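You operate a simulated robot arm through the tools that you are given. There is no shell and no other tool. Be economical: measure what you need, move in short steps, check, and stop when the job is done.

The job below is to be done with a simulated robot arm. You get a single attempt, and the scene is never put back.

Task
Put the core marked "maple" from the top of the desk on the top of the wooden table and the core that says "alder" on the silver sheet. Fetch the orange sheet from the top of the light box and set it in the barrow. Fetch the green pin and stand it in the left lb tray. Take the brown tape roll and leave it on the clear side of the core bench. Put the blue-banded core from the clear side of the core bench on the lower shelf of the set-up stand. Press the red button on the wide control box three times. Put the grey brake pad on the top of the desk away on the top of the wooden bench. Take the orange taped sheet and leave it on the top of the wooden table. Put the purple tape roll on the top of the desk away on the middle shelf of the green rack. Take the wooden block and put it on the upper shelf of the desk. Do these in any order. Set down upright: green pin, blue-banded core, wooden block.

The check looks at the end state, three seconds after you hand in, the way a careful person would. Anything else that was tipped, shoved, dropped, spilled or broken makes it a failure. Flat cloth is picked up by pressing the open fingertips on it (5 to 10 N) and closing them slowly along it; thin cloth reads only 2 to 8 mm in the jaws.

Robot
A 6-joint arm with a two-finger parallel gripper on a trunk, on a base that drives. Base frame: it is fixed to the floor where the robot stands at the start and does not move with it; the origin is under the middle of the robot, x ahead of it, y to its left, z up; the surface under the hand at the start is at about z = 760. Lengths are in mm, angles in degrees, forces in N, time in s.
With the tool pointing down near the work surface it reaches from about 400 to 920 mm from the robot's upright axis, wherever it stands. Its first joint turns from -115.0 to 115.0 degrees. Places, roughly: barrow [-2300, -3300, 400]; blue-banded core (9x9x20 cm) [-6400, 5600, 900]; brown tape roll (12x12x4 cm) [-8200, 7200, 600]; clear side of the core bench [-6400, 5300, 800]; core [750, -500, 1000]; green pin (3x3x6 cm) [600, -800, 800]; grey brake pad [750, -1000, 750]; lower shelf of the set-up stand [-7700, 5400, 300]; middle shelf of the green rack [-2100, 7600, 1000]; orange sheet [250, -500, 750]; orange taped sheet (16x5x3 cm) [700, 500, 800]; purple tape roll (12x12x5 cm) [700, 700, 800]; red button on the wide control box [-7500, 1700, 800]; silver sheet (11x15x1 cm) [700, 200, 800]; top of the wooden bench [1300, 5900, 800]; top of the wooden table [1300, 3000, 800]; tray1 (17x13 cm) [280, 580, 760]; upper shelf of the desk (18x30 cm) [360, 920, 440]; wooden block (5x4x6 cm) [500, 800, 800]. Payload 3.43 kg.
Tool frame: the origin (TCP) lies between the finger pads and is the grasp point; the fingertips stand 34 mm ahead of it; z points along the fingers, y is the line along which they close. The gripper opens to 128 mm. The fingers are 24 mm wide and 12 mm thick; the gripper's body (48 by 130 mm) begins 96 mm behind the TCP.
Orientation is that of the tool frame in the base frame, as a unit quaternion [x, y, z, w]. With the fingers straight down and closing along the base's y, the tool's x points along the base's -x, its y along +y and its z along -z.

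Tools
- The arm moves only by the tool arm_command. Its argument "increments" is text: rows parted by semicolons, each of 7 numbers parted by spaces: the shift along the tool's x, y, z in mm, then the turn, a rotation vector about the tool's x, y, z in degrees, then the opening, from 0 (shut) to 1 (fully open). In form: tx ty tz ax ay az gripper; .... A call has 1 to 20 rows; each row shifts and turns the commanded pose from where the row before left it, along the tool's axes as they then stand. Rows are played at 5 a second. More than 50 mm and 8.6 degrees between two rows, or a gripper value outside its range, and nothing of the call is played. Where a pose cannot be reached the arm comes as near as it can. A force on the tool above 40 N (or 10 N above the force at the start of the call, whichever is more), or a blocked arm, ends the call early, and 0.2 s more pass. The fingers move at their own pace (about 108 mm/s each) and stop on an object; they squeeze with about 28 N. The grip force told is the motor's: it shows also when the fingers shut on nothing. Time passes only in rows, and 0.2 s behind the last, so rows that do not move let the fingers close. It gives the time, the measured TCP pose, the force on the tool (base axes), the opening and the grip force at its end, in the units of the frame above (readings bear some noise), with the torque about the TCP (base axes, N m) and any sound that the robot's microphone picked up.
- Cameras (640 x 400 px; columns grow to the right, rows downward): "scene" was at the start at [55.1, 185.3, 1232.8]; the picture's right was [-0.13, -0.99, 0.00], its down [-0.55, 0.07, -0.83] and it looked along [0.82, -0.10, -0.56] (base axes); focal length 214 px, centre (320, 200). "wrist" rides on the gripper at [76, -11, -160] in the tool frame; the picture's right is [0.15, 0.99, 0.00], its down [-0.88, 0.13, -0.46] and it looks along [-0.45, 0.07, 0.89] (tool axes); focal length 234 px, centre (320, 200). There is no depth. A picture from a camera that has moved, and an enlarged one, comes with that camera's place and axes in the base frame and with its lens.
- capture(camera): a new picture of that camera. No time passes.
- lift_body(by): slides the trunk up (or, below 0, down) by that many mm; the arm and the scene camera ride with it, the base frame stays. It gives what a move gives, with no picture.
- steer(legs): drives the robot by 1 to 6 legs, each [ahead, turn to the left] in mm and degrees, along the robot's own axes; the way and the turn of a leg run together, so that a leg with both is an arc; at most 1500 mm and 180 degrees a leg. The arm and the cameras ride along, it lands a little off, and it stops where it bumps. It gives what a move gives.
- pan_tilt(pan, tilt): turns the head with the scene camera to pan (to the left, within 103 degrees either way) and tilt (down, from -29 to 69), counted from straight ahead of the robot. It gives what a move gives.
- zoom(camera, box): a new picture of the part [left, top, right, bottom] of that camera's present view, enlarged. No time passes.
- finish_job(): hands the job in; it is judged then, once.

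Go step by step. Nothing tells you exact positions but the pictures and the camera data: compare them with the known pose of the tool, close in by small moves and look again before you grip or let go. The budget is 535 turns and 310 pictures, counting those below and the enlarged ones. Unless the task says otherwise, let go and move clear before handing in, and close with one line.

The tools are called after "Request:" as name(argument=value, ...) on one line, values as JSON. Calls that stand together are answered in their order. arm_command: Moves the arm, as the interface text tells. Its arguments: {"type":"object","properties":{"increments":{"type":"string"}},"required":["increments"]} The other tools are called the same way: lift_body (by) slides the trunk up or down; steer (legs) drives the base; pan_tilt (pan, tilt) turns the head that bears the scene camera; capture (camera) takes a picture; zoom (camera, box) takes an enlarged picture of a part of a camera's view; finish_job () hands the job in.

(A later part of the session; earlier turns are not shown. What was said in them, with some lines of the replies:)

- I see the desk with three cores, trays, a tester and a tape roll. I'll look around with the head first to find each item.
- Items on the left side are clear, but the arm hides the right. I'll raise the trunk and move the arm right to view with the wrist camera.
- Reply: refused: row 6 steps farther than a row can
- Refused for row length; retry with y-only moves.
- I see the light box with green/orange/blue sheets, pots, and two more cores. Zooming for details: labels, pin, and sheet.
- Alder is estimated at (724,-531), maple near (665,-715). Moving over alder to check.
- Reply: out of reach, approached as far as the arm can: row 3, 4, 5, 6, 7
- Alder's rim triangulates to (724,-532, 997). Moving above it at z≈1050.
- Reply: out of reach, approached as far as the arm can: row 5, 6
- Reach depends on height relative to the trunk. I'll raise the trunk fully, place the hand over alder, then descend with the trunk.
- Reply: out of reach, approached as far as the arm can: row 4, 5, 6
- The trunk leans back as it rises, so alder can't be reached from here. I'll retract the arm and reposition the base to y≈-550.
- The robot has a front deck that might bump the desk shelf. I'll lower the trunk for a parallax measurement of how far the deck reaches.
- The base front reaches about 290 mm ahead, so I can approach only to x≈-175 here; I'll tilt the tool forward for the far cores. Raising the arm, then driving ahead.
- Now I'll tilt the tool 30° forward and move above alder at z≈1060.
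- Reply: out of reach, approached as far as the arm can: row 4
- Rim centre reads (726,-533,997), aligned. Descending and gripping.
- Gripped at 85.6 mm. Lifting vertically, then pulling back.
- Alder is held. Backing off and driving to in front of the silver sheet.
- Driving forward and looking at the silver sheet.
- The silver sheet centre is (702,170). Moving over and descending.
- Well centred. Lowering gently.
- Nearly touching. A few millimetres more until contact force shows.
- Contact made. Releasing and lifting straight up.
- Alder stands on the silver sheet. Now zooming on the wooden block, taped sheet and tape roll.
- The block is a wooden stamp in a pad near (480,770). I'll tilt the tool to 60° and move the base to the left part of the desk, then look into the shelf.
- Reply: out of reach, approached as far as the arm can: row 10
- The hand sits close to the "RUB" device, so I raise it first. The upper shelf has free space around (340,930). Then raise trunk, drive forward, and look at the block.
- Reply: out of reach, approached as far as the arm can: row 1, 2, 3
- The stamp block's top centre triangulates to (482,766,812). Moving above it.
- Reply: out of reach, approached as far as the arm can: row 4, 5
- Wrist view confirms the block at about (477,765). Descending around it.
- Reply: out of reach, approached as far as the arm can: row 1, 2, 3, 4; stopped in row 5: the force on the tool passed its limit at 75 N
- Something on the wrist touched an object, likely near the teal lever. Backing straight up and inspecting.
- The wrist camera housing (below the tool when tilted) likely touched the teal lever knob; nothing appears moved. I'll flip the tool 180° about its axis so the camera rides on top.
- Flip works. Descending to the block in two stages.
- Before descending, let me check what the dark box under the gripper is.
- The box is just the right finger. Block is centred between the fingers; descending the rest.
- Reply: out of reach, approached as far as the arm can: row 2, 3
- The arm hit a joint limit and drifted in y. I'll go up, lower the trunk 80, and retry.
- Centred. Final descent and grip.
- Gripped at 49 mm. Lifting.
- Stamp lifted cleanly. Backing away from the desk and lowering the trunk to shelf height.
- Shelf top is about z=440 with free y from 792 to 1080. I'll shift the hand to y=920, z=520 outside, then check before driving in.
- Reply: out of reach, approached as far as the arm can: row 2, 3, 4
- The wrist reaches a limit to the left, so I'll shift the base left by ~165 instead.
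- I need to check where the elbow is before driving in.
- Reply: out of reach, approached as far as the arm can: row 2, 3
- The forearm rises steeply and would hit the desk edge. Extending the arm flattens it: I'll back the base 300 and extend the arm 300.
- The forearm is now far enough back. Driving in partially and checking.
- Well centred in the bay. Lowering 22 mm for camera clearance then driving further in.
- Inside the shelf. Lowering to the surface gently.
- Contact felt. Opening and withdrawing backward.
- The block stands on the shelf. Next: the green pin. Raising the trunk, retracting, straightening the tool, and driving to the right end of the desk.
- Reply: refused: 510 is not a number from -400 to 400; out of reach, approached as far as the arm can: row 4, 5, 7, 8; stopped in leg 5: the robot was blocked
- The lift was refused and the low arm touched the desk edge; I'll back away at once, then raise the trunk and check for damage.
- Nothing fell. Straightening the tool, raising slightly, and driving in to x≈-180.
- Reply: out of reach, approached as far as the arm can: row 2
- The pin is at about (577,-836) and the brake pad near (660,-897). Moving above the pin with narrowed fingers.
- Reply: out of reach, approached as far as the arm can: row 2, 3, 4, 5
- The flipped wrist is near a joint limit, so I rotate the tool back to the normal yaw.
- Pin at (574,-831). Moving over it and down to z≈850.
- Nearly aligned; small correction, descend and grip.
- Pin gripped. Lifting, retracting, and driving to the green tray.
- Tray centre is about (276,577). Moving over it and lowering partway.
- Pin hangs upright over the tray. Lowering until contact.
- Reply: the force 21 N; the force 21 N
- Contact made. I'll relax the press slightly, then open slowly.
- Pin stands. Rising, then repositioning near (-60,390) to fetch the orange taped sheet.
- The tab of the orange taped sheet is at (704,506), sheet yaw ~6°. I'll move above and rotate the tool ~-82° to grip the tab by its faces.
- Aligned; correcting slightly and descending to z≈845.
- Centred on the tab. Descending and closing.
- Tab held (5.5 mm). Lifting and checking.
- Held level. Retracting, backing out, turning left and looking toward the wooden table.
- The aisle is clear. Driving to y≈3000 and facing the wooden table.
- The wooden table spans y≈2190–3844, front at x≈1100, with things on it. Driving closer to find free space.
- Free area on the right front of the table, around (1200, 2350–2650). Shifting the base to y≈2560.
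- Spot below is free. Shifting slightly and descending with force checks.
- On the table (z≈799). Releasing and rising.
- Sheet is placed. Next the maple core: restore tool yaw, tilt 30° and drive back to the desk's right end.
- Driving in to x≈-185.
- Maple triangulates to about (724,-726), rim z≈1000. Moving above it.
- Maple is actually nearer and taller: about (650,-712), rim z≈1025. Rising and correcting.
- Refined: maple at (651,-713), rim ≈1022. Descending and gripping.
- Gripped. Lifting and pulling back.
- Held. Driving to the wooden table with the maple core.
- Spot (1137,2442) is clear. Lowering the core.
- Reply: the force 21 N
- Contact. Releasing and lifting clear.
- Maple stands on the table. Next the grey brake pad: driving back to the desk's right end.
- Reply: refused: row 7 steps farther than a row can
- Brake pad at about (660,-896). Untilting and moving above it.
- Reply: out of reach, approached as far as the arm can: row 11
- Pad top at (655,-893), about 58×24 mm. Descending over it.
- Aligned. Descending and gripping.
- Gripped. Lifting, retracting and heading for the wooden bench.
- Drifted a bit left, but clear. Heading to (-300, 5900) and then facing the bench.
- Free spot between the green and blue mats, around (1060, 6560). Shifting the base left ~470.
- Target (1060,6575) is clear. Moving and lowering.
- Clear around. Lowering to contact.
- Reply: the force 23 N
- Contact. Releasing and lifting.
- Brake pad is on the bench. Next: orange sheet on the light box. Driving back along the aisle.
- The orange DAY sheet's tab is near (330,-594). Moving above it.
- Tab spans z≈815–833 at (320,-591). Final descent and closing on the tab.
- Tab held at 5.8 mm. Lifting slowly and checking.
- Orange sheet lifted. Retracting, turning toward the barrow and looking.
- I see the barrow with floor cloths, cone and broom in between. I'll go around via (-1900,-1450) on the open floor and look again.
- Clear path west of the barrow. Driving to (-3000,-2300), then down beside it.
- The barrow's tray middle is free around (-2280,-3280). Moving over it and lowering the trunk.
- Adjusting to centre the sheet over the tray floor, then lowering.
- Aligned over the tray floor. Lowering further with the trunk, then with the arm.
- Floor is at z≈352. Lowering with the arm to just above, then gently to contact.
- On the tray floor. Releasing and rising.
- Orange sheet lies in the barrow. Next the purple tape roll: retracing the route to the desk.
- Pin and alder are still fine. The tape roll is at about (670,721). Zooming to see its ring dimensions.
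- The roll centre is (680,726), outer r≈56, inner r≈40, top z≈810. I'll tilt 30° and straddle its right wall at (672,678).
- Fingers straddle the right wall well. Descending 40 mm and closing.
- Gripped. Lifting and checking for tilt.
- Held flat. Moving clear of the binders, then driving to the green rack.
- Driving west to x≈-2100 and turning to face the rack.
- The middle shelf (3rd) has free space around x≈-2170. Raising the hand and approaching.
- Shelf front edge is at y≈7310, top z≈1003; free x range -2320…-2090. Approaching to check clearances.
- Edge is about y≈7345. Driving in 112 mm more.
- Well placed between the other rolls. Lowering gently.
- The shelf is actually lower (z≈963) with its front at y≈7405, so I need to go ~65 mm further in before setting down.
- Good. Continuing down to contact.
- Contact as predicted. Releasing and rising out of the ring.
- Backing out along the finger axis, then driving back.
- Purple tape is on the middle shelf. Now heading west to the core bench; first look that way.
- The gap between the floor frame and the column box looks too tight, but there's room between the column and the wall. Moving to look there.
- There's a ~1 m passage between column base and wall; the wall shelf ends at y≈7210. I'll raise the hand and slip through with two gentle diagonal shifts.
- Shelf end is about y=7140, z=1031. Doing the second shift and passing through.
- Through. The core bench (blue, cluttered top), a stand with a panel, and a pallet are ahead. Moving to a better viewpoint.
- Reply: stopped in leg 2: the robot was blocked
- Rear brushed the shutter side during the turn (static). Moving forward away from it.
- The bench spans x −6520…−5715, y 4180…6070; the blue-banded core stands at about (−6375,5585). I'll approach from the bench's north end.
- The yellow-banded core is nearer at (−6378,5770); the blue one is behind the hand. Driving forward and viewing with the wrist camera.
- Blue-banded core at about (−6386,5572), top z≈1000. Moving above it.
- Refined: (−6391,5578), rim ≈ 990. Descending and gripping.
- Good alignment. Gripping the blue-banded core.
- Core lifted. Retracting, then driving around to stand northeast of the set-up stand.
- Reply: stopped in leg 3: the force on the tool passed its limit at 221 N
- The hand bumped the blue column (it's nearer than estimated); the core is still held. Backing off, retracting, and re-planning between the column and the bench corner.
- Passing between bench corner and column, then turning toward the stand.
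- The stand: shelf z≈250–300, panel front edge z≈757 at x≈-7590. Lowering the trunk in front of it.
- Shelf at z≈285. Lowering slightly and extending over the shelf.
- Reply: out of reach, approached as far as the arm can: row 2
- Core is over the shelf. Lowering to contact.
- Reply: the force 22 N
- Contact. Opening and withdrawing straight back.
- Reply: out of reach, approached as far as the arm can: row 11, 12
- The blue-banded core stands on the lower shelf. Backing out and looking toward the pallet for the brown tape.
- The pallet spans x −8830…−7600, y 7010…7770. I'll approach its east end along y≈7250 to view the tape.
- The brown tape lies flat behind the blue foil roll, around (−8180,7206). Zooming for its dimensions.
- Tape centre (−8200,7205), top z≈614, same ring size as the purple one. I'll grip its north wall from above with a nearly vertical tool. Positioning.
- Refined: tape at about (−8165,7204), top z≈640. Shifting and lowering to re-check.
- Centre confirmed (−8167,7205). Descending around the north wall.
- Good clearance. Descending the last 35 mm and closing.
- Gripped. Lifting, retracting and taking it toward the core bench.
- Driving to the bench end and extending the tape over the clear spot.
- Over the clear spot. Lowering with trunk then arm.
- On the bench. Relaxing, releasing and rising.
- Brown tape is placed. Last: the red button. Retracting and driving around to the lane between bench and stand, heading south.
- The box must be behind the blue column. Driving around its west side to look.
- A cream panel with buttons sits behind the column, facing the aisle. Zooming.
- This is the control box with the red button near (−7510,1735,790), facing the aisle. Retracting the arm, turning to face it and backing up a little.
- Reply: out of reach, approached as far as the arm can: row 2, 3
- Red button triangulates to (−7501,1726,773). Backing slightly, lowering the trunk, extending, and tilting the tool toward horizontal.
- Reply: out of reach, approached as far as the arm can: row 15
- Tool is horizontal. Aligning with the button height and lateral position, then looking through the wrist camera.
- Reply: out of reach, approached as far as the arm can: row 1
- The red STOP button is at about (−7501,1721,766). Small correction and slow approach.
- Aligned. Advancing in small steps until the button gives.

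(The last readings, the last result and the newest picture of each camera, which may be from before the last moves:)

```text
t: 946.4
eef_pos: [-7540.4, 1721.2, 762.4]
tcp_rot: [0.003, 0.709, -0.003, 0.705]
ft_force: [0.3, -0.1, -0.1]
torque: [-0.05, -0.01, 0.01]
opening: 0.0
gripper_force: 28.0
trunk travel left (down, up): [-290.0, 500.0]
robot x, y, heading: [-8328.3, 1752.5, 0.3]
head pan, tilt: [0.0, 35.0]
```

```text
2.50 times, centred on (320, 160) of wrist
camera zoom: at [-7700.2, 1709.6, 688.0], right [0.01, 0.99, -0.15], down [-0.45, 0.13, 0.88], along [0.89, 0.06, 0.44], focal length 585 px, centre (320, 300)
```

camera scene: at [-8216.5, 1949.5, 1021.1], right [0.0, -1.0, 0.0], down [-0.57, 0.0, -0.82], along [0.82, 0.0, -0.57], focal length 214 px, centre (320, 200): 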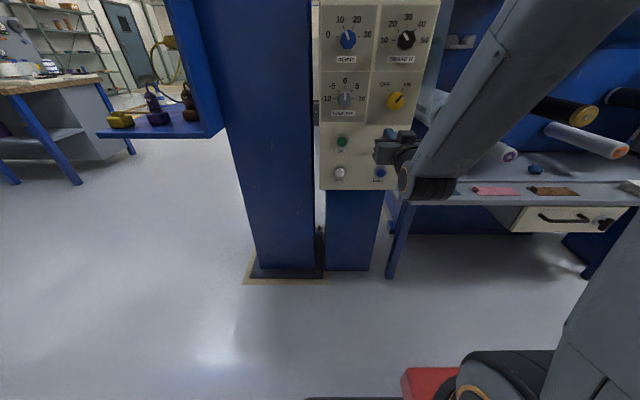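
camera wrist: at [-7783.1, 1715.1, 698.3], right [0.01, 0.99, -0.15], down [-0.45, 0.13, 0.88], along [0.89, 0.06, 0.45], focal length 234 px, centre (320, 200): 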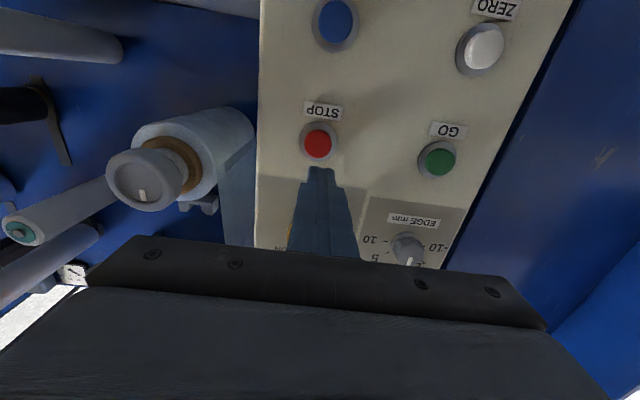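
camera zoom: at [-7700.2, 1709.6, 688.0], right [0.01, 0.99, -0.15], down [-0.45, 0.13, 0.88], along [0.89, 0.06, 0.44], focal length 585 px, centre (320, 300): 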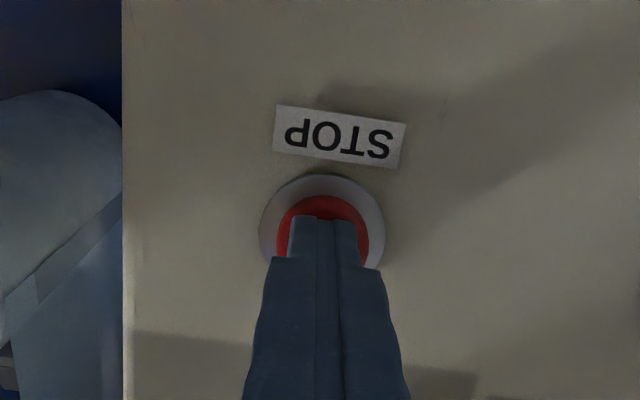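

Close to touching. Continuing in 2 mm steps.

Request:
arm_command(increments="0 0 2 0 0 0 0;0 0 2 0 0 0 0;0 0 0 0 0 0 0")

Request:
arm_command(increments="0 0 2 0 0 0 0;0 0 0 0 0 0 0")

Request:
arm_command(increments="0 0 2 0 0 0 0;0 0 0 0 0 0 0")

Request:
arm_command(increments="0 0 2 0 0 0 0;0 0 0 0 0 0 0")

```text
t: 947.2
eef_pos: [-7535.0, 1719.8, 764.7]
tcp_rot: [0.003, 0.71, -0.003, 0.704]
ft_force: [-3.1, -0.8, -2.0]
torque: [-0.03, 0.01, 0.02]
opening: 0.1
gripper_force: 28.4
trunk travel left (down, up): [-290.0, 500.0]
robot x, y, heading: [-8329.7, 1753.0, 0.5]
head pan, tilt: [0.0, 35.0]
heard: click
```

```text
t: 947.8
eef_pos: [-7533.6, 1719.8, 763.6]
tcp_rot: [0.003, 0.709, -0.003, 0.705]
ft_force: [-8.6, -0.7, -1.3]
torque: [-0.02, -0.01, 0.0]
opening: 0.3
gripper_force: 27.8
trunk travel left (down, up): [-290.0, 500.0]
robot x, y, heading: [-8328.0, 1751.2, -0.1]
head pan, tilt: [0.0, 35.0]
```

```text
t: 948.4
eef_pos: [-7532.6, 1719.9, 763.6]
tcp_rot: [0.003, 0.71, -0.003, 0.704]
ft_force: [-21.0, 1.1, -3.4]
torque: [0.0, -0.03, 0.03]
opening: 0.2
gripper_force: 27.9
trunk travel left (down, up): [-290.0, 500.0]
robot x, y, heading: [-8328.2, 1749.9, 0.3]
head pan, tilt: [0.0, 35.0]
```

```text
t: 949.1
eef_pos: [-7532.1, 1720.4, 763.8]
tcp_rot: [0.003, 0.71, -0.003, 0.705]
ft_force: [-24.3, 0.5, 8.2]
torque: [0.02, -0.35, 0.02]
opening: 0.0
gripper_force: 27.7
trunk travel left (down, up): [-290.0, 500.0]
robot x, y, heading: [-8330.2, 1752.9, -0.1]
head pan, tilt: [0.0, 35.0]
stopped in row 2: the force on the tool passed its limit at 40 N (the readings are from after the stop); the commanded pose is now the measured one
```

First press clicked. Backing off 14 mm to release.

Request:
arm_command(increments="0 0 -7 0 0 0 0;0 0 -7 0 0 0 0;0 0 0 0 0 0 0;0 0 0 0 0 0 0")

Request:
zoom(camera="wrist", box=[240, 80, 400, 240])

```text
t: 950.1
eef_pos: [-7543.2, 1720.6, 762.8]
tcp_rot: [0.003, 0.709, -0.003, 0.705]
ft_force: [-0.1, -0.9, -0.3]
torque: [-0.02, -0.01, 0.01]
opening: 0.2
gripper_force: 27.6
trunk travel left (down, up): [-290.0, 500.0]
robot x, y, heading: [-8326.7, 1754.0, 0.4]
head pan, tilt: [0.0, 35.0]
```

```text
2.50 times, centred on (320, 160) of wrist
camera zoom: at [-7704.4, 1709.9, 688.6], right [0.01, 0.99, -0.15], down [-0.45, 0.13, 0.88], along [0.89, 0.06, 0.44], focal length 585 px, centre (320, 300)
```

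zoom: 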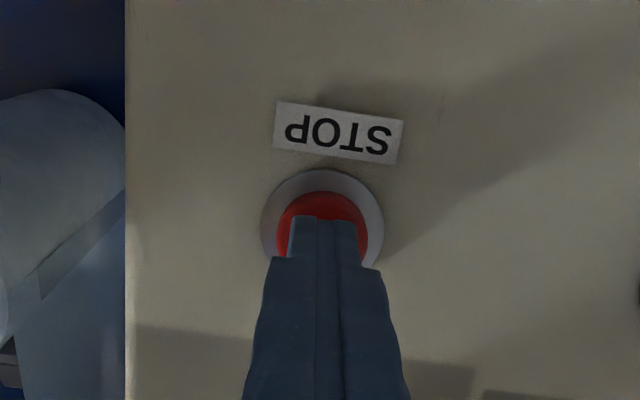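

Backing a little more, then the second press.

Request:
arm_command(increments="0 0 -6 0 0 0 0;0 0 0 0 0 0 0;0 0 0 0 0 0 0")

Request:
arm_command(increments="0 0 6 0 0 0 0;0 0 4 0 0 0 0;0 0 3 0 0 0 0;0 0 2 0 0 0 0;0 0 0 0 0 0 0")

```text
t: 950.9
eef_pos: [-7550.1, 1720.2, 763.4]
tcp_rot: [0.004, 0.71, -0.004, 0.705]
ft_force: [0.0, 0.0, 0.3]
torque: [-0.01, 0.0, -0.02]
opening: 0.1
gripper_force: 27.9
trunk travel left (down, up): [-290.0, 500.0]
robot x, y, heading: [-8330.1, 1754.5, 0.2]
head pan, tilt: [0.0, 35.0]
```

```text
t: 952.1
eef_pos: [-7535.9, 1720.3, 763.4]
tcp_rot: [0.003, 0.71, -0.003, 0.704]
ft_force: [-3.2, 1.1, -1.4]
torque: [0.0, -0.02, 0.08]
opening: 0.0
gripper_force: 27.6
trunk travel left (down, up): [-290.0, 500.0]
robot x, y, heading: [-8327.4, 1747.6, -0.2]
head pan, tilt: [0.0, 35.0]
heard: click
```

Second click. Releasing fully, then the third press.

Request:
arm_command(increments="0 0 -7 0 0 0 0;0 0 -8 0 0 0 0;0 0 0 0 0 0 0;0 0 0 0 0 0 0")

Request:
arm_command(increments="0 0 6 0 0 0 0;0 0 4 0 0 0 0;0 0 3 0 0 0 0;0 0 2 0 0 0 0;0 0 0 0 0 0 0")

```text
t: 953.1
eef_pos: [-7550.2, 1720.6, 764.1]
tcp_rot: [0.003, 0.71, -0.003, 0.704]
ft_force: [0.1, -0.1, -0.7]
torque: [0.0, -0.02, -0.02]
opening: 0.0
gripper_force: 27.8
trunk travel left (down, up): [-290.0, 500.0]
robot x, y, heading: [-8333.5, 1753.6, -0.0]
head pan, tilt: [0.0, 35.0]
```

```text
t: 954.3
eef_pos: [-7534.9, 1719.7, 762.9]
tcp_rot: [0.003, 0.709, -0.003, 0.705]
ft_force: [-3.6, 1.4, 0.0]
torque: [-0.02, -0.04, 0.06]
opening: 0.0
gripper_force: 27.9
trunk travel left (down, up): [-290.0, 500.0]
robot x, y, heading: [-8330.3, 1752.1, -0.1]
head pan, tilt: [0.0, 35.0]
heard: click
```

Third click. Withdrawing well clear and checking the panel.

Request:
arm_command(increments="0 0 -10 0 0 0 0;0 0 -30 0 0 0 0;0 0 -40 0 0 0 0;0 0 0 0 0 0 0")

Request:
steer(legs=[[-60, 0]])

Request:
zoom(camera="scene", box=[310, 60, 438, 220])

```text
t: 955.3
eef_pos: [-7616.2, 1720.4, 761.6]
tcp_rot: [0.004, 0.71, -0.004, 0.704]
ft_force: [-0.6, -0.1, 0.6]
torque: [0.0, 0.0, -0.02]
opening: 0.0
gripper_force: 27.3
trunk travel left (down, up): [-290.0, 500.0]
robot x, y, heading: [-8324.3, 1753.7, 0.1]
head pan, tilt: [0.0, 35.0]
```

```text
t: 956.3
eef_pos: [-7674.5, 1721.6, 762.7]
tcp_rot: [0.004, 0.71, -0.004, 0.704]
ft_force: [0.3, -0.8, -1.5]
torque: [-0.03, 0.05, 0.01]
opening: 0.2
gripper_force: 28.2
trunk travel left (down, up): [-290.0, 500.0]
robot x, y, heading: [-8389.5, 1752.3, 0.1]
head pan, tilt: [0.0, 35.0]
```

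```text
2.50 times, centred on (374, 140) of scene
camera zoom: at [-8276.7, 1949.4, 1021.1], right [0.0, -1.0, 0.0], down [-0.57, 0.0, -0.82], along [0.82, 0.0, -0.57], focal length 536 px, centre (185, 350)
```

zoom: 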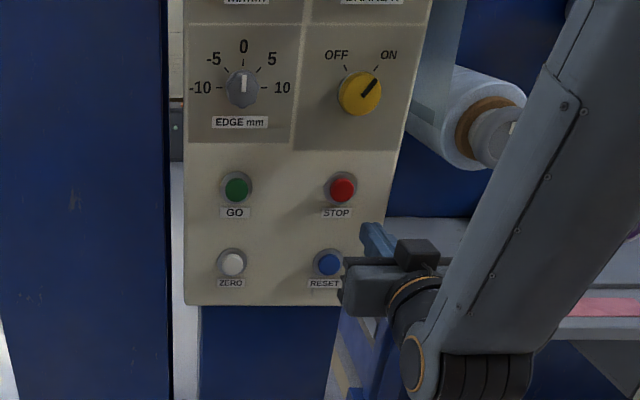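

All tasks are done and each item was seen in place after release; the hand is clear. Handing in.

Request:
finish_job()

```text
The job is handed in.
```

I finished all eleven tasks and handed the job in; along the way there were four bumps, and I saw nothing moved or fallen from any of them. The wrist camera likely touched the teal lever knob, the arm caught the desk edge, the hand hit the blue column while holding the blue-banded core, and the base brushed what looked like the shutter.
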